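You operate a simulated robot arm through the tools that you are given. There is no shell and no other tool. Be economical: measure what you need, move in short steps, check, and stop when the job is done.

Carry out the task below with a simulated two-armed robot. There is one attempt and no reset: what you move stays moved.

Task
Close the door under the fan, couple the hose to the inlet and open the green lever.
Fine: the red stopper goes into its dish; wait till the needle has risen. Set down upright: red stopper, hose coupling.

The check looks at the end state, three seconds after you hand in, the way a careful person would. Anything else that was tipped, shoved, dropped, spilled or broken makes it a failure. Lids that push on must go on centred and level and be pressed home; caps that screw on are set level and turned clockwise until they are tight.

Robot
Two 7-joint arms with two-finger parallel grippers on one trunk, on a base that drives. Base frame: it is fixed to the floor where the robot stands at the start and does not move with it; the origin is under the middle of the robot, x ahead of it, y to its left, z up. Lengths are in mm, angles in rad, forces in N, time in s.
The left shoulder is at the start at [30, 119, 1110], the right one opposite. With the tool pointing down near the work surface each hand reaches from about 100 to 600 mm from the robot's upright axis, wherever it stands, measured 20 degrees to its own side. Places, roughly: cabinet door [500, -100, 1000]; dish under the water inlet [300, -600, 1000]; fan unit switch [400, -300, 1300]; green lever [300, -600, 1200]; socket of the water inlet [300, -500, 1300]; water inlet [300, -500, 1200]. Payload 3.43 kg a hand.
Tool frame (each hand has its own): the origin (TCP) lies between the finger pads and is the grasp point; the fingertips stand 30 mm ahead of it; z points along the fingers, y is the line along which they close. Largest opening 94 mm; finger width 28, thickness 10; the body of the gripper, 50 by 96 mm, starts 55 mm behind the TCP.
Orientation is that of the tool frame in the base frame, as [roll, pitch, yaw] about the fixed x, y, z axes, in that order (R = Rz(yaw) Ry(pitch) Rx(roll)). With the fingers straight down and closing along the base's y, the tool's x points along the base's -x, its y along +y and its z along -z.

Tools
- The arms move only by the tool jog_arm. It takes "left_increments", "right_increments" or both (then of equal length, played together; a hand with none holds still); each is a list of rows, each a list of 7 numbers: the shift along the tool's x, y, z in m, then the turn, a rotation vector about the tool's x, y, z in rad, then the gripper command, from -1 (fully open) to 1 (shut), values between in proportion. In form: [[dx, dy, dz, wx, wy, wz, jaw], ...]. A call has 1 to 12 rows; each row shifts and turns the commanded pose from where the row before left it, along the tool's axes as they then stand. Each row takes 0.2 s and may step no farther than 50 mm and 0.15 rad from the row before; otherwise, or with a gripper value out of range, the whole call is refused. Where a pose cannot be reached the arm comes as near as it can. A force on the tool above 80 N (or 10 N above the force at the start of the call, whichever is more), or a blocked arm, ends the call early, and 0.2 s more pass. The fingers move at their own pace (about 72 mm/s each) and stop on an object; they squeeze with about 36 N. The grip force told is the motor's: it shows also when the fingers shut on nothing. Time passes only in rows, and 0.2 s behind the last, so rows that do not move let the fingers close. It gives the time, the measured TCP pose, the force on the tool (base axes), the opening and the grip force at its end, in the units of the frame above (readings bear some noise), with the torque about the TCP (base axes, N m) and any sound that the robot's microphone picked up.
- Cameras (640 x 400 px; columns grow to the right, rows downward): "scene" is now at [27.3, -41.3, 1806.4]; the picture's right is [-0.59, -0.81, 0.00], its down [-0.68, 0.49, -0.55] and it looks along [0.45, -0.32, -0.83] (base axes); focal length 270 px, centre (320, 200). "left" rides on the left gripper at [76, -14, -102] in its tool frame; the picture's right is [0.18, 0.98, 0.00], its down [-0.75, 0.14, -0.64] and it looks along [-0.63, 0.12, 0.77] (tool axes); focal length 243 px, centre (320, 200). "right" rides on the right gripper at [76, 14, -103] in its tool frame; the picture's right is [-0.18, 0.98, 0.00], its down [-0.75, -0.14, -0.64] and it looks along [-0.63, -0.12, 0.77] (tool axes); focal length 243 px, centre (320, 200). There is no depth. A picture from a camera that has moved, and an enlarged one, comes with that camera's place and axes in the base frame and with its lens.
- snapshot(camera): a new picture of that camera. It takes no simulated time.
- slide_trunk(by): slides the trunk up (or, below 0, down) by that many mm; the arms and the scene camera ride with it, the base frame stays. It gives what a move gives, with no picture.
- drive_base(legs): drives the robot by 1 to 6 legs, each [ahead, turn to the left] in mm and rad, along the robot's own axes; the way and the turn of a leg run together, so that a leg with both is an arc; at most 1500 mm and 3.142 rad a leg. The arms and the cameras ride along, it lands a little off, and it stops where it bumps. It gives what a move gives.
- aim_head(pan, tilt): turns the head with the scene camera to pan (to the left, within 2.496 rad either way) and tilt (down, from -0.506 to 1.204), counted from straight ahead of the robot. It gives what a move gives.
- inspect(camera, box): a new picture of the part [left, top, right, bottom] of that camera's present view, enlarged. It takes no simulated time.
- finish_job(): hands the job in; it is judged then, once.

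Go step by step. Nothing tells you exact positions but the pictures and the camera data: compare them with the known pose of the tool, close in by small moves and look again before you grip or let go. The budget is 120 turns and 92 pictures, counting those below and the enlarged ones. Unless the task says otherwise, let go and move clear before handing in, and close with one line.

The tools are called after "Emit:" as name(argument=value, ...) on one line, values as JSON. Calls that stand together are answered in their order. jog_arm: Moves the arms, as the interface text tells. Its arguments: {"type":"object","properties":{"left_increments":{"type":"array"},"right_increments":{"type":"array"}},"required":[]} The other tools are called the same way: slide_trunk (by) slides the trunk up or down; drive_base (legs) drives the base; aim_head (pan, tilt) turns the head that bears the scene camera; snapshot (camera) takes a picture; inspect (camera, box) takes an enlarged picture of a part of a camera's view; finish_job () hands the job in.

At the start:

```text
time: 0.0
left_tool_pos: [423.1, -68.6, 1000.4]
left_orientation: [-3.141, 0.0, -3.14]
left_wrist_force: [0.9, 0.0, -0.5]
left_ft_torque: [0.0, 0.0, 0.0]
left_gripper_width: 94.1
left_grip_force: 0.2
right_tool_pos: [286.6, -320.5, 1493.0]
right_orientation: [3.141, -0.001, 3.141]
right_wrist_force: [-0.2, 0.0, 0.2]
right_ft_torque: [-0.04, -0.01, 0.0]
right_gripper_width: 94.0
right_grip_force: 0.1
trunk travel left (down, up): [-375.0, 35.0]
robot x, y, heading: [-2.7, -3.7, 0.003]
head pan, tilt: [-0.628, 0.986]
```

scene: 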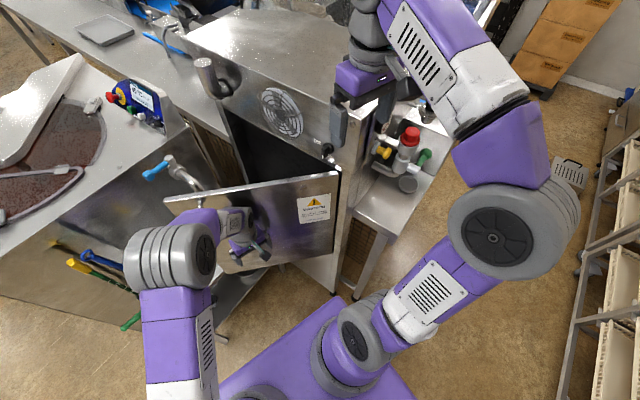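
right: 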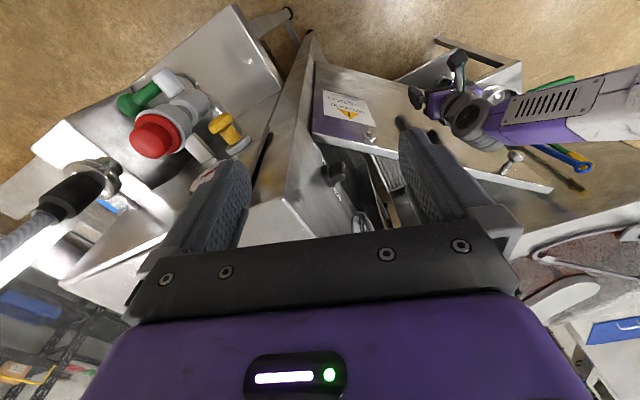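
left: 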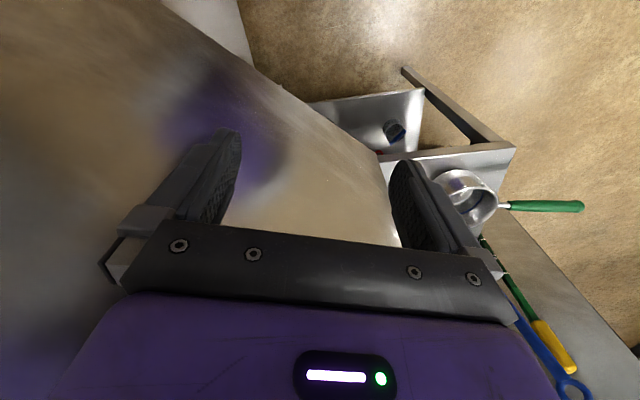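

I see the open cabinet door in front of the left hand, and the inlet with red stopper, green and yellow levers, to the right. I'll look closer first.

Emit:
inspect(camera="scene", box=[150, 50, 470, 300])

Emit:
inspect(camera="right", box=[0, 30, 320, 260])

Emit:
inspect(camera="scene", box=[310, 70, 470, 210])

```text
1.60 times, centred on (310, 175) of scene
camera zoom: at [27.3, -41.3, 1806.4], right [-0.59, -0.81, 0.0], down [-0.68, 0.49, -0.55], along [0.45, -0.32, -0.83], focal length 432 px, centre (336, 240)
```

zoom: 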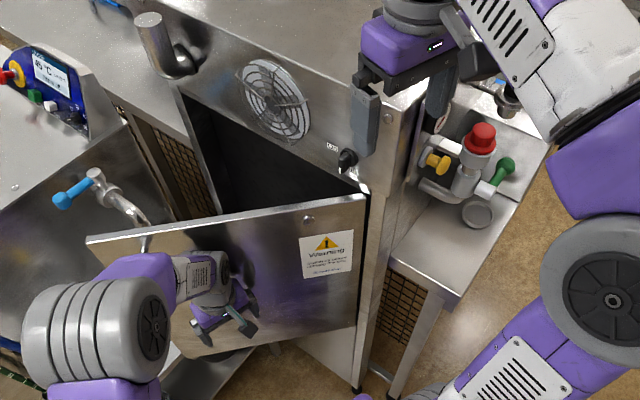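

```text
1.74 times, centred on (160, 145) of right
camera zoom: at [209.4, -305.2, 1595.2], right [0.18, 0.98, 0.0], down [0.75, -0.14, 0.64], along [0.63, -0.12, -0.77], focal length 422 px, centre (598, 296)
```

zoom: 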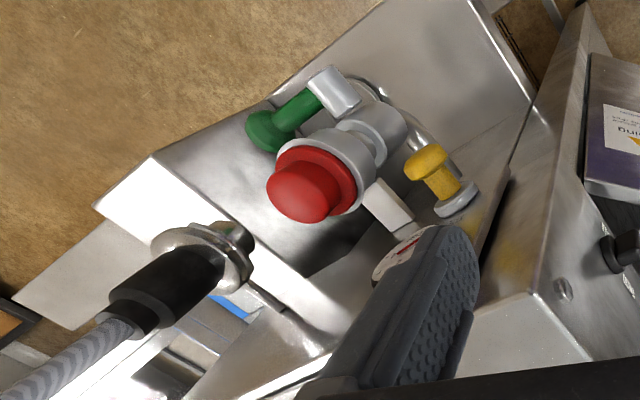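

```text
2.86 times, centred on (390, 140) of scene
camera zoom: at [27.3, -41.3, 1806.4], right [-0.59, -0.81, 0.0], down [-0.68, 0.49, -0.55], along [0.45, -0.32, -0.83], focal length 772 px, centre (120, 371)
```

zoom: 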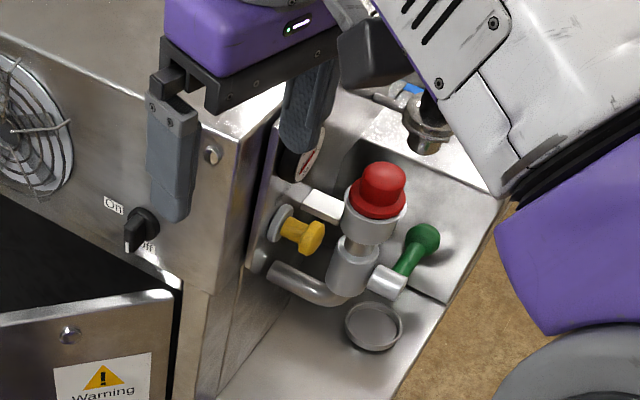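

The cabinet front faces left, with its door hinged at the near corner (~[364,-337]) and open about 45°. The inlet stands beyond that corner, at about [295,-500]. I'll look around with the head before moving.

Emit:
aim_head(pan=-0.2, tilt=0.75)

Emit:
snapshot(camera="scene")

Emit:
aim_head(pan=-1.2, tilt=0.8)

Emit:
snapshot(camera="scene")

```text
time: 0.9
left_tool_pos: [423.7, -68.3, 1000.6]
left_orientation: [3.142, -0.001, -3.14]
left_wrist_force: [-0.1, -0.1, -0.6]
left_ft_torque: [0.0, 0.0, -0.01]
left_gripper_width: 94.1
left_grip_force: 0.0
right_tool_pos: [286.7, -319.7, 1494.0]
right_orientation: [-3.142, -0.001, 3.14]
right_wrist_force: [0.3, 0.1, 0.2]
right_ft_torque: [-0.01, -0.03, -0.01]
right_gripper_width: 94.0
right_grip_force: 0.1
trunk travel left (down, up): [-375.0, 35.0]
robot x, y, heading: [-0.7, 0.3, -0.001]
head pan, tilt: [-0.201, 0.75]
```

```text
85 pictures are left
camera scene: at [51.4, -16.6, 1824.5], right [-0.2, -0.98, 0.0], down [-0.67, 0.14, -0.73], along [0.72, -0.15, -0.68], focal length 270 px, centre (320, 200)
```

scene: 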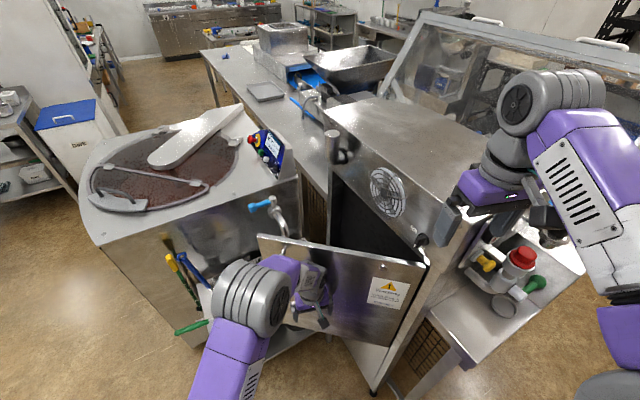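

```text
time: 2.1
left_tool_pos: [423.9, -68.1, 1001.0]
left_orientation: [-3.141, 0.0, -3.141]
left_wrist_force: [-1.3, -0.2, -0.3]
left_ft_torque: [-0.01, 0.0, 0.02]
left_gripper_width: 94.3
left_grip_force: 0.0
right_tool_pos: [287.1, -319.2, 1493.8]
right_orientation: [-3.14, -0.001, -3.14]
right_wrist_force: [-1.4, -1.0, -0.6]
right_ft_torque: [0.0, 0.0, -0.01]
right_gripper_width: 93.9
right_grip_force: 0.0
trunk travel left (down, up): [-375.0, 35.0]
robot x, y, heading: [1.4, 1.6, -0.002]
head pan, tilt: [-1.201, 0.799]
```

```text
84 pictures are left
camera scene: at [-0.5, -75.1, 1820.5], right [-0.93, -0.36, 0.0], down [-0.26, 0.67, -0.7], along [0.25, -0.65, -0.72], focal length 270 px, centre (320, 200)
```

scene: 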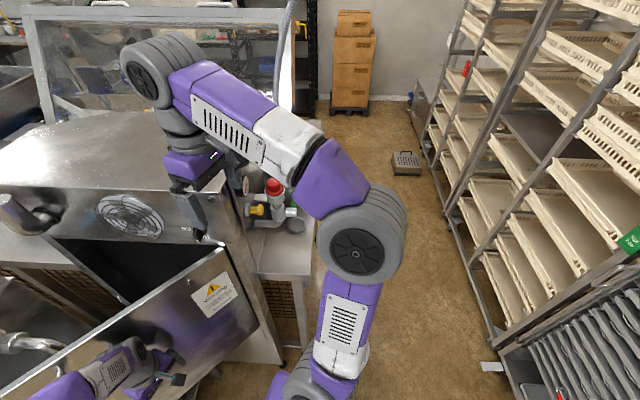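

I'll shut the left gripper and swing it to point forward at the door, for pushing.

Emit:
jog_arm(left_increments=[[0.02, 0, 0, 0, -0.15, 0, 1], [0, 0, 0, 0, -0.15, 0, 1], [0, 0, 0, 0, -0.15, 0, 1], [0, 0, 0, 0, -0.15, 0, 1], [0, 0, 0, 0, -0.15, 0, 1], [0, 0, 0, 0, -0.15, 0, 1], [0, 0, 0, 0, -0.15, 0, 1], [0, 0, 0, 0, -0.15, 0, 1], [0, 0, 0, 0, -0.15, 0, 1]])

Emit:
aim_head(pan=-0.5, tilt=0.9)

Emit:
snapshot(camera="scene")

```text
time: 3.9
left_tool_pos: [425.9, -68.5, 1034.7]
left_orientation: [-2.735, 1.065, -2.65]
left_wrist_force: [0.2, 1.1, 0.6]
left_ft_torque: [0.01, 0.0, -0.04]
left_gripper_width: 0.1
left_grip_force: 32.8
right_tool_pos: [285.3, -319.1, 1493.8]
right_orientation: [3.141, 0.003, -3.141]
right_wrist_force: [0.2, 0.0, 0.0]
right_ft_torque: [0.03, 0.0, -0.04]
right_gripper_width: 93.9
right_grip_force: 0.1
trunk travel left (down, up): [-375.0, 35.0]
robot x, y, heading: [-0.8, -2.1, -0.0]
head pan, tilt: [-1.201, 0.799]
stopped in row 8 (left hand): the arm was blocked; the commanded pose is now the measured one
```

```text
time: 5.0
left_tool_pos: [427.5, -67.7, 1034.7]
left_orientation: [-2.733, 1.064, -2.651]
left_wrist_force: [-0.4, 0.4, 0.0]
left_ft_torque: [0.01, 0.03, -0.02]
left_gripper_width: 0.1
left_grip_force: 32.7
right_tool_pos: [285.9, -320.4, 1494.8]
right_orientation: [3.141, 0.003, -3.141]
right_wrist_force: [0.6, 0.4, 0.4]
right_ft_torque: [-0.02, 0.0, 0.0]
right_gripper_width: 94.1
right_grip_force: 0.1
trunk travel left (down, up): [-375.0, 35.0]
robot x, y, heading: [3.5, -0.7, -0.0]
head pan, tilt: [-0.499, 0.901]
```

```text
83 pictures are left
camera scene: at [36.4, -36.1, 1812.6], right [-0.48, -0.88, 0.0], down [-0.69, 0.38, -0.62], along [0.55, -0.3, -0.78], focal length 270 px, centre (320, 200)
```

scene: 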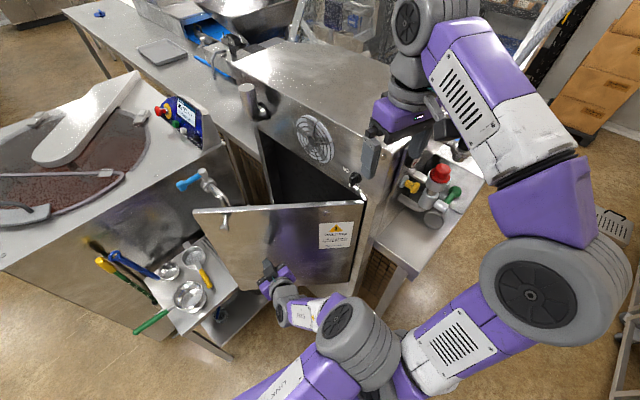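

The arm is tilted forward well enough. Now pushing the door in the closing direction in small steps.

Emit:
jog_arm(left_increments=[[-0.0036, -0.0157, 0.0139, 0, 0, 0, 1], [-0.0036, -0.0157, 0.0139, 0, 0, 0, 1], [-0.0036, -0.0157, 0.0139, 0, 0, 0, 1], [-0.0036, -0.0157, 0.0139, 0, 0, 0, 1], [-0.0036, -0.0157, 0.0139, 0, 0, 0, 1], [0, 0, 0, 0.0875, 0.019, 0.044, 1], [0, 0, 0, 0.0875, 0.019, 0.044, 1], [0, 0, 0, 0.0875, 0.019, 0.044, 1]])

Emit:
snapshot(camera="scene")

```text
time: 6.8
left_tool_pos: [505.4, -138.9, 1033.0]
left_orientation: [-2.728, 1.065, -2.949]
left_wrist_force: [-0.7, 0.0, 0.4]
left_ft_torque: [0.01, 0.02, 0.01]
left_gripper_width: 0.0
left_grip_force: 32.8
right_tool_pos: [286.1, -318.6, 1494.2]
right_orientation: [-3.141, 0.003, 3.141]
right_wrist_force: [0.6, -0.9, 0.4]
right_ft_torque: [0.01, -0.01, -0.06]
right_gripper_width: 93.8
right_grip_force: 0.1
trunk travel left (down, up): [-375.0, 35.0]
robot x, y, heading: [0.0, 0.1, 0.005]
head pan, tilt: [-0.499, 0.901]
```

```text
82 pictures are left
camera scene: at [37.2, -35.2, 1812.6], right [-0.48, -0.88, 0.0], down [-0.69, 0.37, -0.62], along [0.55, -0.3, -0.78], focal length 270 px, centre (320, 200)
```

scene: 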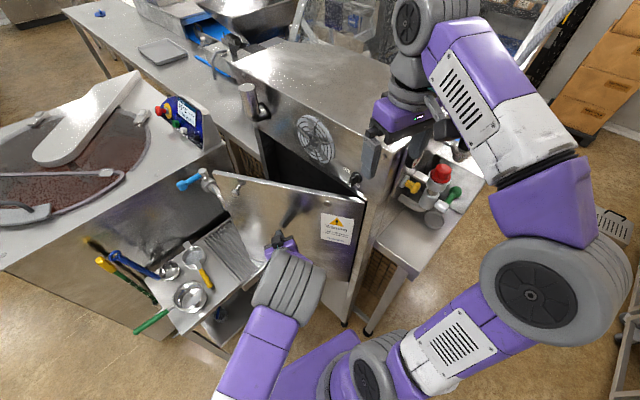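

Emit:
jog_arm(left_increments=[[-0.0031, -0.0158, 0.0129, 0, 0, 0, 1], [-0.0031, -0.0158, 0.0129, 0, 0, 0, 1], [-0.0031, -0.0158, 0.0129, 0, 0, 0, 1], [-0.0031, -0.0158, 0.0129, 0, 0, 0, 1], [0, 0, 0, 0.0875, 0.019, 0.044, 1], [0, 0, 0, 0.0875, 0.019, 0.044, 1]])

Emit:
snapshot(camera="scene")

```text
time: 8.2
left_tool_pos: [545.5, -211.8, 1033.4]
left_orientation: [-2.729, 1.064, 3.135]
left_wrist_force: [0.1, -0.3, 0.7]
left_ft_torque: [0.02, 0.02, -0.01]
left_gripper_width: 0.0
left_grip_force: 32.9
right_tool_pos: [285.8, -319.0, 1494.0]
right_orientation: [3.14, 0.004, 3.141]
right_wrist_force: [-0.3, 0.1, 0.1]
right_ft_torque: [-0.03, 0.02, 0.0]
right_gripper_width: 93.8
right_grip_force: 0.1
trunk travel left (down, up): [-375.0, 35.0]
robot x, y, heading: [2.2, -4.7, -0.0]
head pan, tilt: [-0.499, 0.901]
```

```text
81 pictures are left
camera scene: at [37.1, -35.5, 1812.6], right [-0.48, -0.88, 0.0], down [-0.69, 0.37, -0.62], along [0.55, -0.3, -0.78], focal length 270 px, centre (320, 200)
```

scene: 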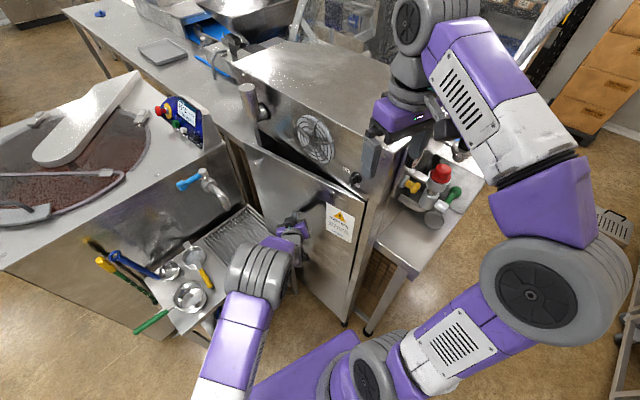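

Emit:
jog_arm(left_increments=[[-0.0025, -0.011, 0.0096, 0, 0, 0, 1], [-0.0025, -0.011, 0.0096, 0, 0, 0, 1], [-0.0025, -0.011, 0.0096, 0, 0, 0, 1], [-0.0025, -0.011, 0.0096, 0, 0, 0, 1], [-0.0025, -0.011, 0.0096, 0, 0, 0, 1]])

Emit:
snapshot(camera="scene")

```text
time: 9.3
left_tool_pos: [561.2, -251.5, 1034.5]
left_orientation: [-2.741, 1.06, -3.134]
left_wrist_force: [-40.9, 43.4, 27.6]
left_ft_torque: [-0.56, -0.75, 0.4]
left_gripper_width: 0.0
left_grip_force: 32.4
right_tool_pos: [273.6, -312.2, 1498.6]
right_orientation: [-3.138, 0.012, -3.138]
right_wrist_force: [0.1, -0.7, -0.8]
right_ft_torque: [0.06, -0.02, -0.01]
right_gripper_width: 94.0
right_grip_force: 0.0
trunk travel left (down, up): [-375.0, 35.0]
robot x, y, heading: [-3.1, 2.0, 0.007]
head pan, tilt: [-0.499, 0.901]
stopped in row 5 (left hand): the force on the tool passed its limit at 85 N (the readings are from after the stop); the commanded pose is now the measured one
```

```text
80 pictures are left
camera scene: at [21.2, -26.2, 1813.4], right [-0.47, -0.88, 0.0], down [-0.68, 0.37, -0.63], along [0.55, -0.3, -0.78], focal length 270 px, centre (320, 200)
```

scene: 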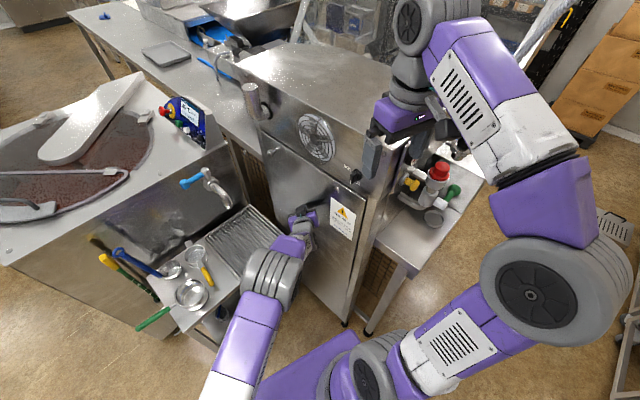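

The door looks closed. I'll look closer at its edge before backing off.

Emit:
inspect(camera="scene", box=[220, 70, 400, 340])

Emit:
jog_arm(left_increments=[[0, 0.01, -0.02, 0, 0, 0, 1], [0, 0.02, -0.04, 0, 0, 0, 1], [0, 0.02, -0.04, 0, 0, 0, 1], [0, 0.02, -0.04, 0, 0, 0, 1]])

Emit:
inspect(camera="scene", box=[220, 70, 400, 340])

```text
1.48 times, centred on (310, 205) of scene
camera zoom: at [21.2, -26.2, 1813.4], right [-0.47, -0.88, 0.0], down [-0.68, 0.37, -0.63], along [0.55, -0.3, -0.78], focal length 400 px, centre (335, 193)
```

zoom: 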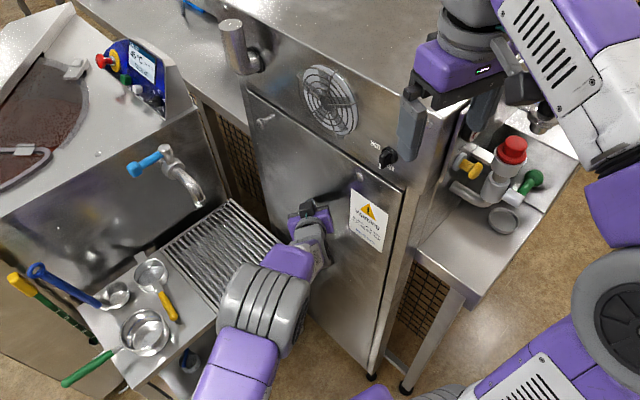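

```text
time: 10.3
left_tool_pos: [475.8, -142.5, 1079.4]
left_orientation: [-2.747, 1.053, 3.134]
left_wrist_force: [0.0, 0.2, 0.3]
left_ft_torque: [-0.01, 0.0, 0.01]
left_gripper_width: 0.0
left_grip_force: 33.3
right_tool_pos: [284.0, -318.1, 1495.7]
right_orientation: [-3.139, 0.004, -3.139]
right_wrist_force: [-0.3, -0.7, -0.5]
right_ft_torque: [-0.06, -0.05, -0.01]
right_gripper_width: 94.1
right_grip_force: 0.1
trunk travel left (down, up): [-375.0, 35.0]
robot x, y, heading: [-2.1, -2.4, 0.007]
head pan, tilt: [-0.499, 0.901]
```

```text
1.48 times, centred on (310, 205) of scene
camera zoom: at [33.6, -32.8, 1812.7], right [-0.48, -0.88, 0.0], down [-0.69, 0.37, -0.62], along [0.55, -0.3, -0.78], focal length 400 px, centre (335, 193)
```

zoom: 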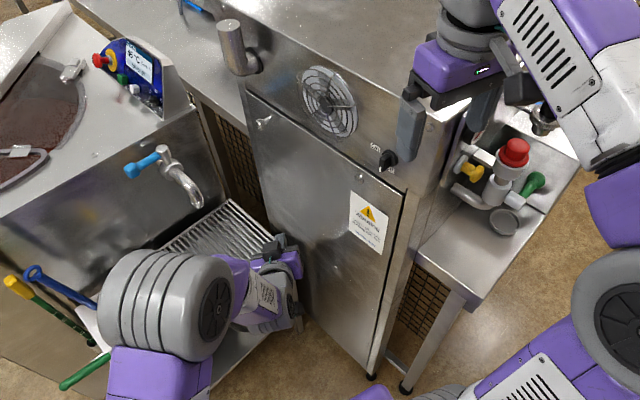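

The door is closed flush. I'll retract the left arm and then turn the robot toward the inlet.

Emit:
jog_arm(left_increments=[[0.009, 0.017, -0.043, 0, 0, 0, 1], [0.009, 0.017, -0.043, 0, 0, 0, 1], [0.009, 0.017, -0.043, 0, 0, 0, 1], [0.009, 0.017, -0.043, 0, 0, 0, 1], [0.009, 0.017, -0.043, 0, 0, 0, 1]])

Emit:
aim_head(pan=-0.1, tilt=0.9)

Emit:
snapshot(camera="scene")

```text
time: 11.5
left_tool_pos: [392.5, -32.1, 1098.3]
left_orientation: [-2.749, 1.054, 3.133]
left_wrist_force: [-0.2, -0.3, 0.3]
left_ft_torque: [0.03, -0.01, 0.0]
left_gripper_width: 0.0
left_grip_force: 32.9
left hand out of reach, approached as far as the arm can: row 3, 4, 5
right_tool_pos: [285.1, -317.0, 1494.6]
right_orientation: [-3.14, 0.005, -3.14]
right_wrist_force: [-0.1, -0.5, 1.6]
right_ft_torque: [-0.01, 0.03, 0.0]
right_gripper_width: 94.0
right_grip_force: 0.0
trunk travel left (down, up): [-375.0, 35.0]
robot x, y, heading: [-1.5, 4.7, 0.004]
head pan, tilt: [-0.499, 0.901]
```

```text
time: 12.4
left_tool_pos: [392.8, -32.7, 1097.7]
left_orientation: [-2.753, 1.053, 3.131]
left_wrist_force: [0.3, 1.1, -0.1]
left_ft_torque: [0.04, 0.01, 0.03]
left_gripper_width: 0.1
left_grip_force: 33.3
right_tool_pos: [285.7, -319.2, 1494.6]
right_orientation: [-3.139, 0.003, -3.141]
right_wrist_force: [0.4, 0.7, -0.1]
right_ft_torque: [-0.02, -0.02, 0.01]
right_gripper_width: 94.0
right_grip_force: 0.0
trunk travel left (down, up): [-375.0, 35.0]
robot x, y, heading: [1.2, 3.1, 0.007]
head pan, tilt: [-0.099, 0.901]
```

```text
77 pictures are left
camera scene: at [44.6, -6.4, 1812.6], right [-0.1, -1.0, 0.0], down [-0.78, 0.08, -0.62], along [0.62, -0.06, -0.78], focal length 270 px, centre (320, 200)
```

scene: 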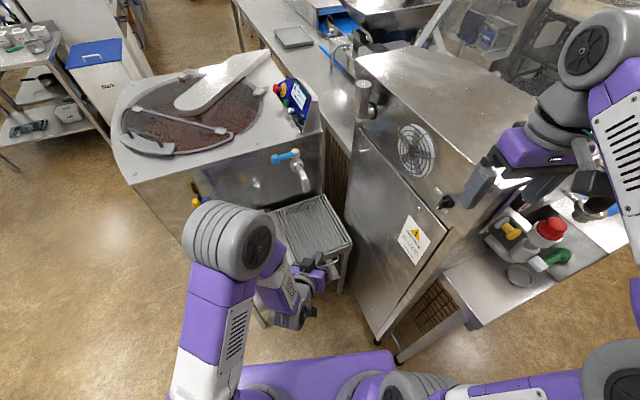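

Emit:
jog_arm(left_increments=[[0, 0, 0, 0, 0.15, 0, 1], [0, 0, 0, 0, 0.15, 0, 1], [0, 0, 0, 0, 0.15, 0, 1], [0, 0, 0, 0, 0.15, 0, 1], [0, 0, 0, 0, 0.15, 0, 1], [0, 0, 0, 0, 0.15, 0, 1], [0, 0, 0, 0, 0.1, 0, 1], [0.03, 0.03, -0.02, 0, 0, 0, 1], [0.03, 0.03, -0.02, 0, 0, 0, 1], [0.03, 0.03, -0.02, 0, 0, 0, 1]])

```text
time: 14.6
left_tool_pos: [334.0, 92.9, 1138.0]
left_orientation: [-2.949, 0.085, 2.808]
left_wrist_force: [-0.3, -0.5, 0.4]
left_ft_torque: [-0.05, 0.0, 0.04]
left_gripper_width: 0.0
left_grip_force: 33.5
right_tool_pos: [283.9, -316.7, 1495.2]
right_orientation: [-3.141, 0.006, -3.141]
right_wrist_force: [-0.6, 0.0, 0.2]
right_ft_torque: [-0.05, 0.0, 0.01]
right_gripper_width: 94.4
right_grip_force: 0.0
trunk travel left (down, up): [-375.0, 35.0]
robot x, y, heading: [0.5, -0.1, 0.007]
head pan, tilt: [-0.099, 0.901]
```

Emit:
drive_base(legs=[[0, -0.8]])

Emit:
snapshot(camera="scene")

Emit:
snapshot(camera="left")

```text
time: 17.0
left_tool_pos: [299.5, -173.9, 1140.0]
left_orientation: [-2.952, 0.084, 2.021]
left_wrist_force: [0.2, -0.3, -0.3]
left_ft_torque: [0.04, 0.06, -0.02]
left_gripper_width: 0.2
left_grip_force: 32.7
right_tool_pos: [-22.8, -427.2, 1494.0]
right_orientation: [3.141, 0.005, 2.36]
right_wrist_force: [0.1, 0.2, -0.3]
right_ft_torque: [-0.01, -0.01, 0.0]
right_gripper_width: 93.7
right_grip_force: 0.0
trunk travel left (down, up): [-375.0, 35.0]
robot x, y, heading: [0.4, -0.4, -0.783]
head pan, tilt: [-0.099, 0.901]
```

```text
76 pictures are left
camera scene: at [26.0, -36.0, 1812.6], right [-0.77, -0.64, 0.0], down [-0.5, 0.6, -0.62], along [0.4, -0.48, -0.78], focal length 270 px, centre (320, 200)
```

scene: 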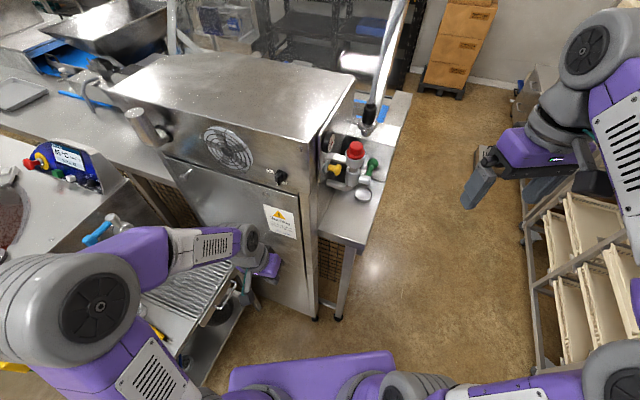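

```text
75 pictures are left
camera left: at [268.9, -93.7, 1236.9], right [0.8, 0.57, -0.2], down [0.54, -0.52, 0.66], along [0.28, -0.64, -0.72], focal length 243 px, centre (320, 200)
```

left: 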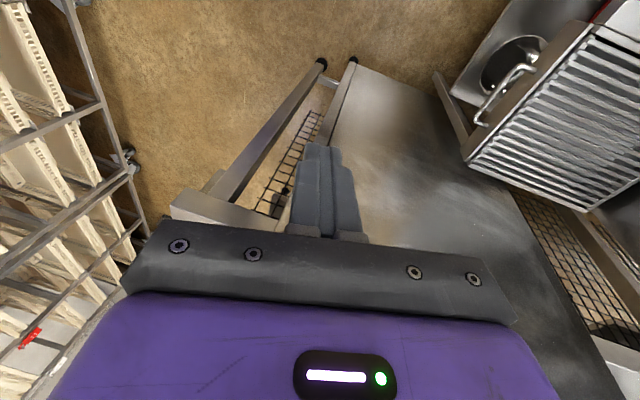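

Emit:
inspect(camera="scene", box=[300, 80, 420, 230])

Emit:
inspect(camera="scene", box=[310, 120, 400, 210])

```text
2.67 times, centred on (360, 155) of scene
camera zoom: at [26.0, -36.0, 1812.6], right [-0.77, -0.64, 0.0], down [-0.5, 0.6, -0.62], along [0.4, -0.48, -0.78], focal length 721 px, centre (213, 320)
```

zoom: 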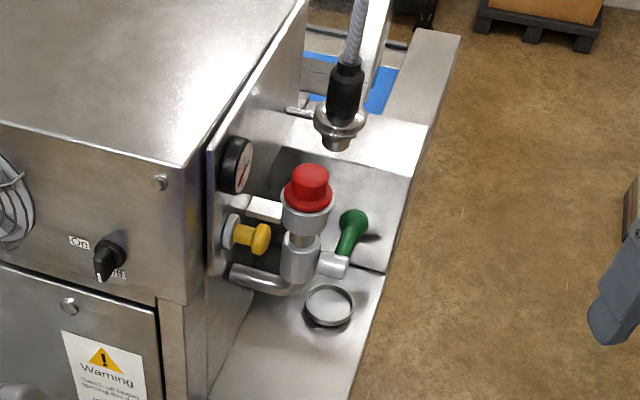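

```text
4.44 times, centred on (355, 165) of scene
camera zoom: at [26.0, -36.0, 1812.6], right [-0.77, -0.64, 0.0], down [-0.5, 0.6, -0.62], along [0.4, -0.48, -0.78], focal length 1201 px, centre (164, 356)
```

zoom: 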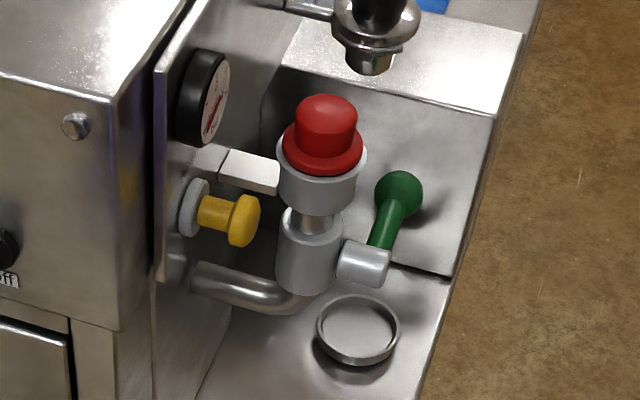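

The coupling hangs at ~[321,-591,1370] with its plug down, and the stopper is at ~[278,-470,1395]. I'll pull the left hand back, drive a bit closer, and get close views with the right hand's camera.

Emit:
jog_arm(left_increments=[[0.04, 0, -0.01, 0, 0, 0, 1], [0.04, 0, -0.01, 0, 0, 0, 1], [0.04, 0, -0.01, 0, 0, 0, 1]])

Emit:
drive_base(legs=[[110, 0]])

Emit:
snapshot(camera="scene")

Emit:
snapshot(camera="right")

```text
time: 17.8
left_tool_pos: [274.4, -78.8, 1168.9]
left_orientation: [-2.952, 0.083, 2.022]
left_wrist_force: [0.1, 0.2, -0.7]
left_ft_torque: [0.01, -0.02, 0.02]
left_gripper_width: 0.1
left_grip_force: 33.3
left hand out of reach, approached as far as the arm can: row 3
right_tool_pos: [-22.5, -426.2, 1494.5]
right_orientation: [-3.141, 0.003, 2.36]
right_wrist_force: [0.2, -0.2, 0.4]
right_ft_torque: [0.01, 0.01, 0.02]
right_gripper_width: 93.8
right_grip_force: 0.0
trunk travel left (down, up): [-375.0, 35.0]
robot x, y, heading: [-4.2, 0.3, -0.78]
head pan, tilt: [-0.099, 0.901]
```

```text
time: 19.0
left_tool_pos: [353.6, -156.6, 1169.6]
left_orientation: [-2.952, 0.084, 2.025]
left_wrist_force: [-0.5, -0.3, -0.1]
left_ft_torque: [0.03, 0.02, -0.02]
left_gripper_width: 0.2
left_grip_force: 33.5
right_tool_pos: [54.8, -504.5, 1495.4]
right_orientation: [3.141, 0.002, 2.361]
right_wrist_force: [0.0, -0.3, 0.4]
right_ft_torque: [0.0, 0.04, -0.01]
right_gripper_width: 94.0
right_grip_force: 0.2
trunk travel left (down, up): [-375.0, 35.0]
robot x, y, heading: [80.0, -75.7, -0.784]
head pan, tilt: [-0.099, 0.901]
```

```text
72 pictures are left
camera scene: at [103.9, -113.0, 1812.7], right [-0.77, -0.64, 0.0], down [-0.5, 0.6, -0.62], along [0.4, -0.48, -0.78], focal length 270 px, centre (320, 200)
```

scene: 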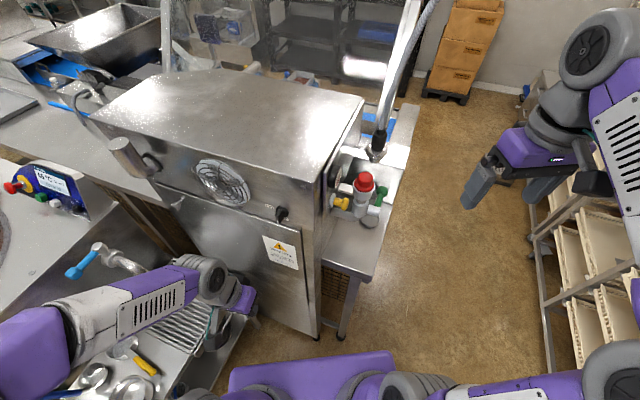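

```text
71 pictures are left
camera right: at [9.2, -440.1, 1596.0], right [0.82, 0.57, 0.0], down [0.43, -0.63, 0.64], along [0.37, -0.53, -0.76], focal length 243 px, centre (320, 200)
```

right: 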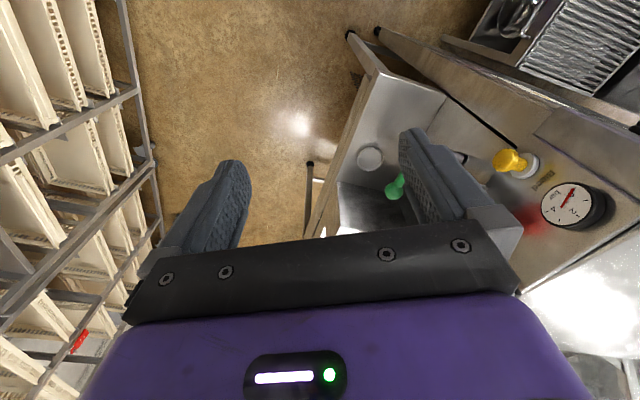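

Emit:
jog_arm(right_increments=[[-0.011, 0.045, 0, 0, 0, 0, -1], [-0.011, 0.045, 0, 0, 0, 0, -1], [-0.011, 0.045, 0, 0, 0, 0, -1], [-0.011, 0.045, 0, 0, 0, 0, -1]])

Emit:
snapshot(camera="right")

Emit:
snapshot(camera="scene")

```text
time: 20.0
left_tool_pos: [355.2, -156.7, 1167.5]
left_orientation: [-2.948, 0.083, 2.023]
left_wrist_force: [-0.6, 1.5, 0.4]
left_ft_torque: [0.0, 0.01, -0.03]
left_gripper_width: 0.3
left_grip_force: 33.5
right_tool_pos: [214.0, -408.8, 1494.4]
right_orientation: [-3.141, 0.002, 2.359]
right_wrist_force: [0.3, 0.7, -0.2]
right_ft_torque: [0.0, 0.05, -0.04]
right_gripper_width: 94.2
right_grip_force: 0.0
trunk travel left (down, up): [-375.0, 35.0]
robot x, y, heading: [79.8, -72.8, -0.775]
head pan, tilt: [-0.099, 0.901]
```

```text
70 pictures are left
camera right: at [169.1, -343.7, 1595.9], right [0.82, 0.57, 0.0], down [0.43, -0.63, 0.64], along [0.36, -0.53, -0.77], focal length 243 px, centre (320, 200)
```

right: 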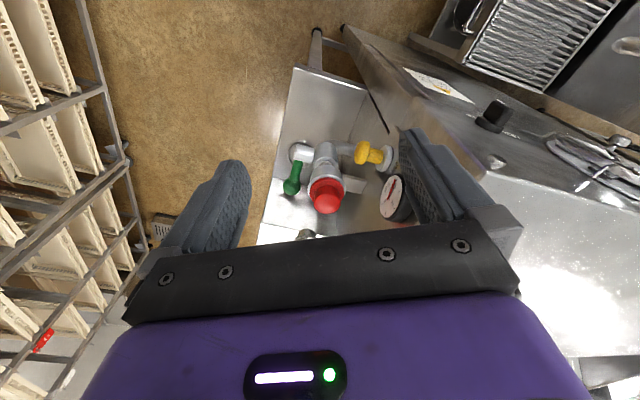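

```text
69 pictures are left
camera scene: at [106.8, -113.1, 1812.6], right [-0.77, -0.64, 0.0], down [-0.5, 0.6, -0.62], along [0.39, -0.48, -0.78], focal length 270 px, centre (320, 200)
```

scene: 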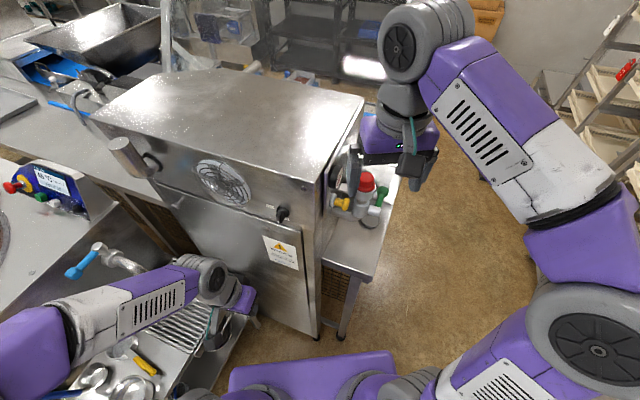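

Emit:
inspect(camera="right", box=[250, 100, 430, 250])

```text
2.67 times, centred on (340, 175) of right
camera zoom: at [169.1, -343.7, 1595.9], right [0.82, 0.57, 0.0], down [0.43, -0.63, 0.64], along [0.36, -0.53, -0.77], focal length 647 px, centre (267, 267)
```

zoom: 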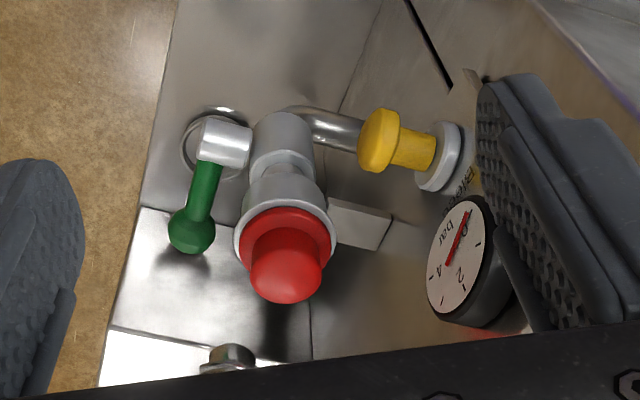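

Emit:
inspect(camera="right", box=[365, 140, 435, 225])

```text
4.71 times, centred on (400, 182) of right
camera zoom: at [169.1, -343.7, 1595.9], right [0.82, 0.57, 0.0], down [0.43, -0.63, 0.64], along [0.36, -0.53, -0.77], focal length 1142 px, centre (-56, 282)
```

zoom: 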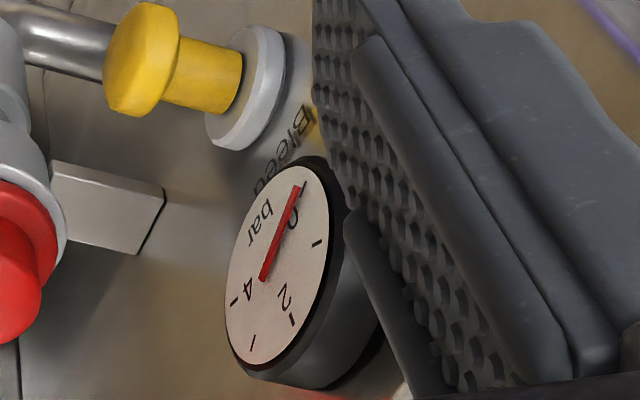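

Gauge reads 0 bar, yellow is a bleed valve (leave alone). The stopper's red knob is at about [297,-514], top z≈1346. Move above it.

Emit:
jog_arm(right_increments=[[-0.034, -0.004, 0, 0, 0, 0, -0.4], [-0.033, -0.004, 0, 0, 0, 0, -0.4], [-0.033, -0.004, 0.02, 0, 0, 0, -0.4], [-0.033, -0.004, 0.04, 0, 0, 0, -0.4]])

Emit:
snapshot(camera="right")

Emit:
inspect(camera="scene", box=[310, 100, 450, 240])

```text
refused: row 4 steps farther than a row can; nothing moved
```

```text
66 pictures are left
camera right: at [169.1, -343.7, 1595.9], right [0.82, 0.57, 0.0], down [0.43, -0.63, 0.64], along [0.36, -0.53, -0.77], focal length 243 px, centre (320, 200)
```

right: 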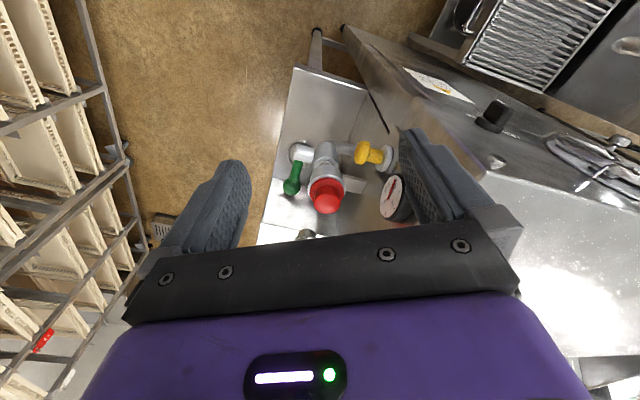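

```text
2.86 times, centred on (380, 170) of scene
camera zoom: at [106.8, -113.1, 1812.6], right [-0.77, -0.64, 0.0], down [-0.5, 0.6, -0.62], along [0.39, -0.48, -0.78], focal length 772 px, centre (149, 286)
```

zoom: 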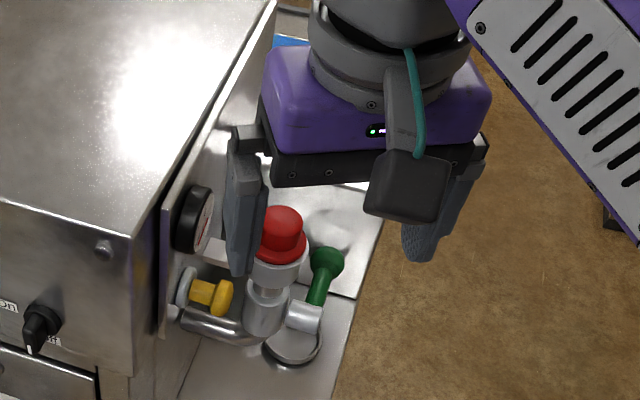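

Emit:
jog_arm(right_increments=[[-0.034, -0.004, 0, 0, 0, 0, -0.4], [-0.033, -0.004, 0, 0, 0, 0, -0.4], [-0.033, -0.004, 0.02, 0, 0, 0, -0.4], [-0.033, -0.004, 0.03, 0, 0, 0, -0.4]])

Emit:
snapshot(camera="right")

Emit:
inspect(camera="scene", box=[310, 100, 450, 240])

```text
time: 21.0
left_tool_pos: [354.7, -157.7, 1169.5]
left_orientation: [-2.949, 0.08, 2.023]
left_wrist_force: [0.3, -0.2, -0.1]
left_ft_torque: [0.01, 0.05, 0.01]
left_gripper_width: 0.0
left_grip_force: 32.5
right_tool_pos: [298.1, -518.0, 1444.4]
right_orientation: [3.141, 0.002, 2.361]
right_wrist_force: [0.2, 0.4, -0.3]
right_ft_torque: [0.0, -0.01, -0.01]
right_gripper_width: 65.9
right_grip_force: 0.1
trunk travel left (down, up): [-375.0, 35.0]
robot x, y, heading: [80.2, -79.9, -0.779]
head pan, tilt: [-0.099, 0.901]
```

```text
64 pictures are left
camera right: at [252.1, -453.6, 1545.1], right [0.82, 0.57, 0.0], down [0.43, -0.63, 0.64], along [0.37, -0.53, -0.77], focal length 243 px, centre (320, 200)
```

right: 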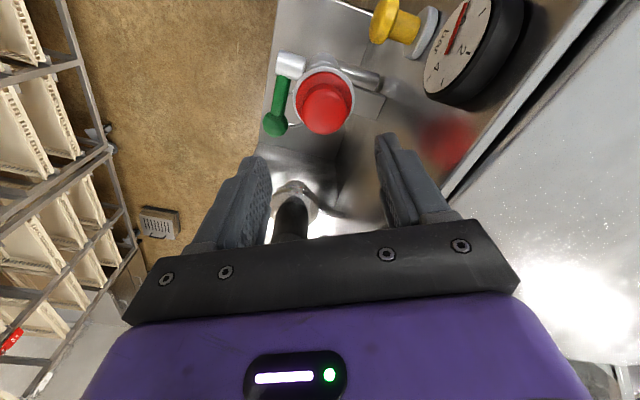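

```text
2.86 times, centred on (380, 170) of scene
camera zoom: at [106.5, -115.3, 1812.5], right [-0.77, -0.64, 0.0], down [-0.5, 0.6, -0.62], along [0.39, -0.48, -0.78], focal length 772 px, centre (149, 286)
```

zoom: 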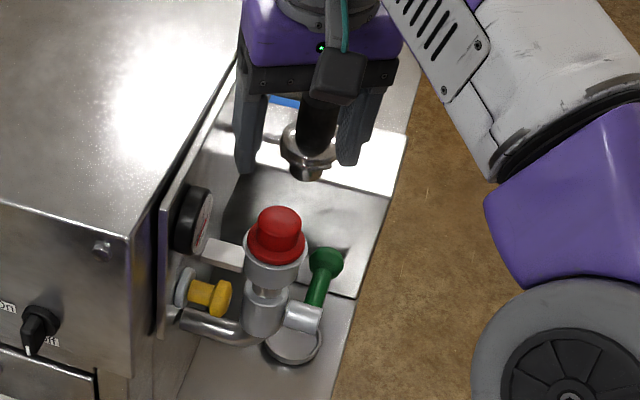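

Combined rays put the stopper nearer to [289,-503], top ~1370–1390. Shift about 16 mm toward the robot and look again before descending.

Emit:
jog_arm(right_increments=[[0.016, 0.0035, 0, 0, 0, 0, -0.5], [0, 0, 0.01, 0, 0, 0, -0.5]])

Emit:
inspect(camera="right", box=[200, 20, 440, 230])

Emit:
inspect(camera="scene", box=[330, 120, 430, 210])

```text
time: 21.6
left_tool_pos: [353.6, -157.0, 1169.6]
left_orientation: [-2.953, 0.084, 2.023]
left_wrist_force: [0.1, -0.5, -0.1]
left_ft_torque: [-0.02, 0.01, -0.06]
left_gripper_width: 0.0
left_grip_force: 32.9
right_tool_pos: [287.8, -503.1, 1435.4]
right_orientation: [3.141, 0.001, 2.361]
right_wrist_force: [-0.9, -0.4, -0.2]
right_ft_torque: [-0.04, 0.0, 0.0]
right_gripper_width: 70.6
right_grip_force: 0.1
trunk travel left (down, up): [-375.0, 35.0]
robot x, y, heading: [79.4, -71.6, -0.782]
head pan, tilt: [-0.099, 0.901]
```

```text
1.90 times, centred on (320, 125) of right
camera zoom: at [243.5, -437.7, 1536.2], right [0.82, 0.57, 0.0], down [0.43, -0.63, 0.64], along [0.37, -0.53, -0.77], focal length 462 px, centre (320, 343)
```

zoom: 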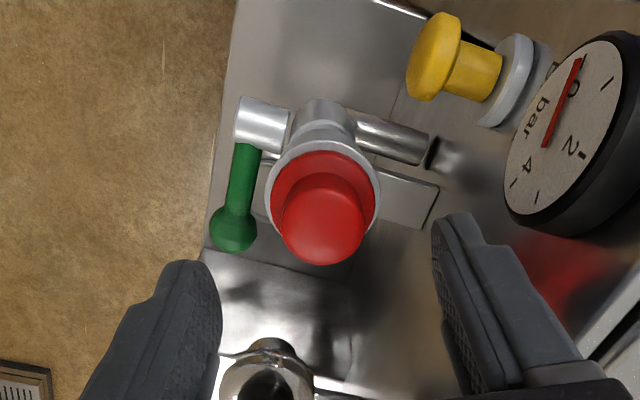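

```text
4.44 times, centred on (380, 165) of scene
camera zoom: at [105.2, -114.3, 1812.6], right [-0.77, -0.64, 0.0], down [-0.5, 0.6, -0.62], along [0.4, -0.48, -0.78], focal length 1201 px, centre (53, 356)
```

zoom: 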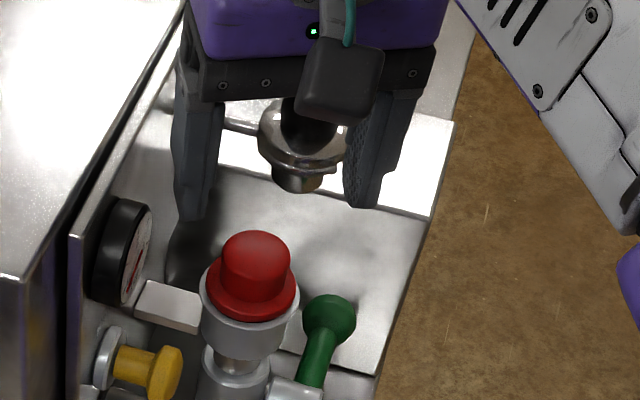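

Aligned; the top is at ~1370. Descend 40 mm and check.

Emit:
jog_arm(right_increments=[[0, 0, 0.02, 0, 0, 0, -0.4], [0, 0, 0.02, 0, 0, 0, -0.4]])

Emit:
inspect(camera="right", box=[200, 20, 440, 230])

Emit:
inspect(camera="scene", box=[330, 120, 430, 210])

```text
time: 22.2
left_tool_pos: [353.4, -157.4, 1169.5]
left_orientation: [-2.952, 0.082, 2.022]
left_wrist_force: [-0.1, 0.3, 0.3]
left_ft_torque: [0.0, 0.02, 0.02]
left_gripper_width: 0.0
left_grip_force: 33.1
right_tool_pos: [287.6, -500.1, 1396.4]
right_orientation: [3.141, 0.002, 2.36]
right_wrist_force: [0.0, 0.3, -0.3]
right_ft_torque: [-0.02, -0.05, 0.0]
right_gripper_width: 65.9
right_grip_force: 0.0
trunk travel left (down, up): [-375.0, 35.0]
robot x, y, heading: [76.3, -75.0, -0.781]
head pan, tilt: [-0.099, 0.901]
```

```text
1.90 times, centred on (320, 125) of right
camera zoom: at [241.1, -435.8, 1497.0], right [0.82, 0.57, 0.0], down [0.43, -0.63, 0.64], along [0.37, -0.53, -0.76], focal length 462 px, centre (320, 343)
```

zoom: 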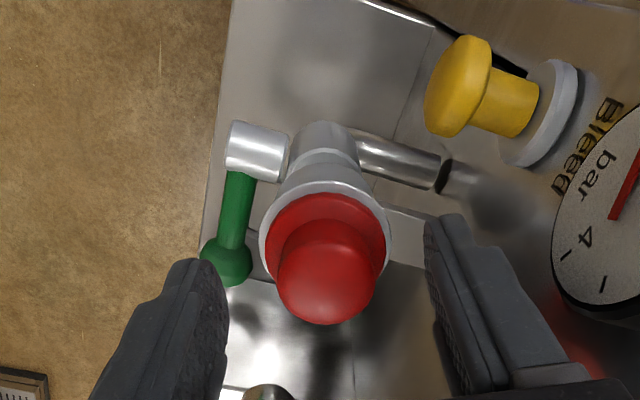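

```text
4.44 times, centred on (380, 165) of scene
camera zoom: at [104.4, -113.7, 1812.6], right [-0.77, -0.64, 0.0], down [-0.5, 0.6, -0.62], along [0.4, -0.48, -0.78], focal length 1201 px, centre (53, 356)
```

zoom: 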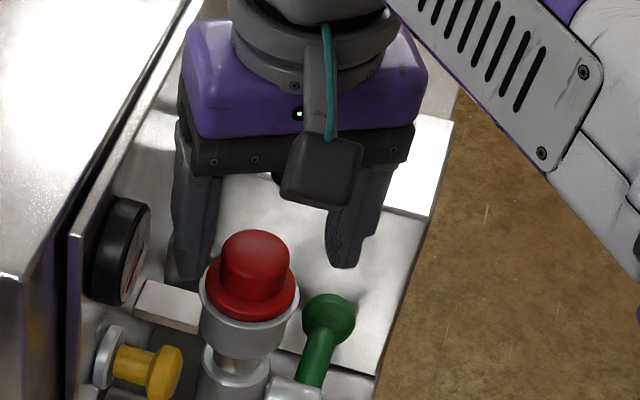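

Emit:
jog_arm(right_increments=[[0.002, 0.002, 0.01, 0, 0, 0, -0.4], [0, 0, 0.01, 0, 0, 0, -0.4], [0, 0, 0, 0, 0, 0, 0], [0, 0, 0, 0, 0, 0, 1], [0, 0, 0, 0, 0, 0, 1], [0, 0, 0, 0, 0, 0, 1]])

Emit:
inspect(camera="scene", box=[330, 120, 430, 210])

```text
time: 23.6
left_tool_pos: [354.0, -156.4, 1168.6]
left_orientation: [-2.952, 0.083, 2.022]
left_wrist_force: [-0.4, 0.3, 0.4]
left_ft_torque: [0.04, -0.01, 0.01]
left_gripper_width: 0.0
left_grip_force: 32.6
right_tool_pos: [286.2, -496.3, 1376.1]
right_orientation: [3.14, 0.003, 2.361]
right_wrist_force: [-0.6, -0.7, -1.2]
right_ft_torque: [-0.05, 0.11, -0.04]
right_gripper_width: 32.4
right_grip_force: 35.6
trunk travel left (down, up): [-375.0, 35.0]
robot x, y, heading: [74.0, -74.0, -0.78]
head pan, tilt: [-0.099, 0.901]
```

```text
4.44 times, centred on (380, 165) of scene
camera zoom: at [104.2, -113.8, 1812.6], right [-0.77, -0.64, 0.0], down [-0.5, 0.6, -0.62], along [0.4, -0.48, -0.78], focal length 1201 px, centre (53, 356)
```

zoom: 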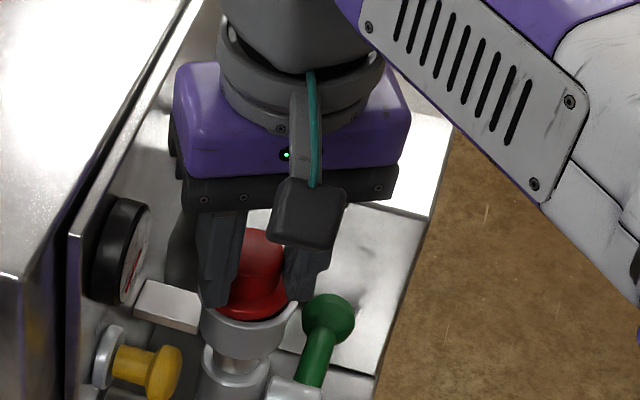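

Gripped (32 mm). Pull straight up slowly.

Emit:
jog_arm(right_increments=[[0, 0, -0.005, 0, 0, 0, 1], [0, 0, -0.005, 0, 0, 0, 1], [0, 0, -0.005, 0, 0, 0, 1], [0, 0, -0.005, 0, 0, 0, 1]])

Emit:
inspect(camera="scene", box=[330, 120, 430, 210])

```text
time: 24.6
left_tool_pos: [352.8, -156.0, 1169.3]
left_orientation: [-2.95, 0.081, 2.023]
left_wrist_force: [-0.3, 1.5, 0.5]
left_ft_torque: [0.01, 0.05, 0.01]
left_gripper_width: 0.1
left_grip_force: 33.0
right_tool_pos: [288.1, -497.5, 1396.5]
right_orientation: [3.141, 0.004, 2.363]
right_wrist_force: [-0.4, 0.3, -0.5]
right_ft_torque: [0.04, -0.01, -0.03]
right_gripper_width: 0.0
right_grip_force: 34.3
trunk travel left (down, up): [-375.0, 35.0]
robot x, y, heading: [75.7, -77.2, -0.777]
head pan, tilt: [-0.099, 0.901]
```

```text
4.44 times, centred on (380, 165) of scene
camera zoom: at [104.5, -113.5, 1812.6], right [-0.77, -0.64, 0.0], down [-0.5, 0.6, -0.62], along [0.4, -0.48, -0.78], focal length 1201 px, centre (53, 356)
```

zoom: 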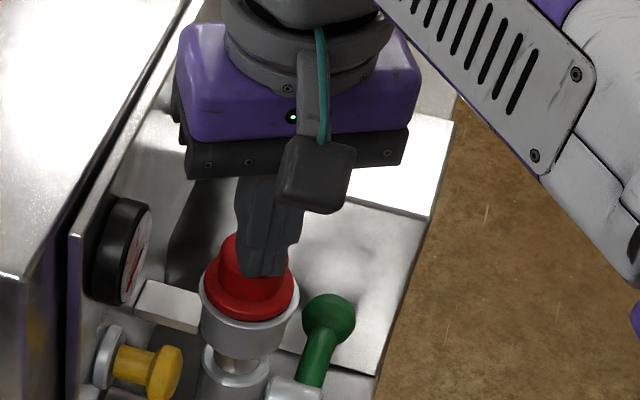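

It slipped off. Regrip slightly lower and try small lifts, reading the force and torque.

Emit:
jog_arm(right_increments=[[0, 0, -0.01, 0, 0, 0, -0.4], [0, 0, 0, 0, 0, 0, -0.4], [0, 0, 0, 0, 0, 0, -0.4], [-0.002, 0, 0.015, 0, 0, 0, -0.4], [-0.002, 0, 0.009, 0, 0, 0, -0.4], [0, 0, 0.009, 0, 0, 0, -0.4], [0, 0, 0, 0, 0, 0, 1], [0, 0, 0, 0, 0, 0, 1], [0, 0, 0, 0, 0, 0, 1], [0, 0, -0.003, 0, 0, 0, 1]])

Emit:
inspect(camera="right", box=[200, 20, 440, 230])

```text
time: 26.8
left_tool_pos: [354.1, -158.1, 1169.5]
left_orientation: [-2.953, 0.082, 2.024]
left_wrist_force: [0.7, 0.6, -0.2]
left_ft_torque: [0.01, -0.01, -0.02]
left_gripper_width: 0.0
left_grip_force: 32.8
right_tool_pos: [289.6, -502.2, 1374.1]
right_orientation: [3.141, 0.003, 2.359]
right_wrist_force: [-3.9, -2.0, -2.4]
right_ft_torque: [-0.12, 0.28, -0.03]
right_gripper_width: 32.8
right_grip_force: 35.8
trunk travel left (down, up): [-375.0, 35.0]
robot x, y, heading: [76.5, -79.0, -0.78]
head pan, tilt: [-0.099, 0.901]
```

```text
1.90 times, centred on (320, 125) of right
camera zoom: at [245.0, -437.1, 1475.7], right [0.82, 0.57, 0.0], down [0.43, -0.63, 0.64], along [0.37, -0.53, -0.77], focal length 462 px, centre (320, 343)
```

zoom: 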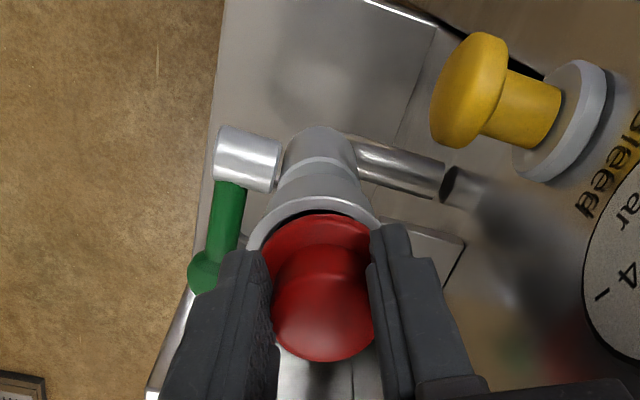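

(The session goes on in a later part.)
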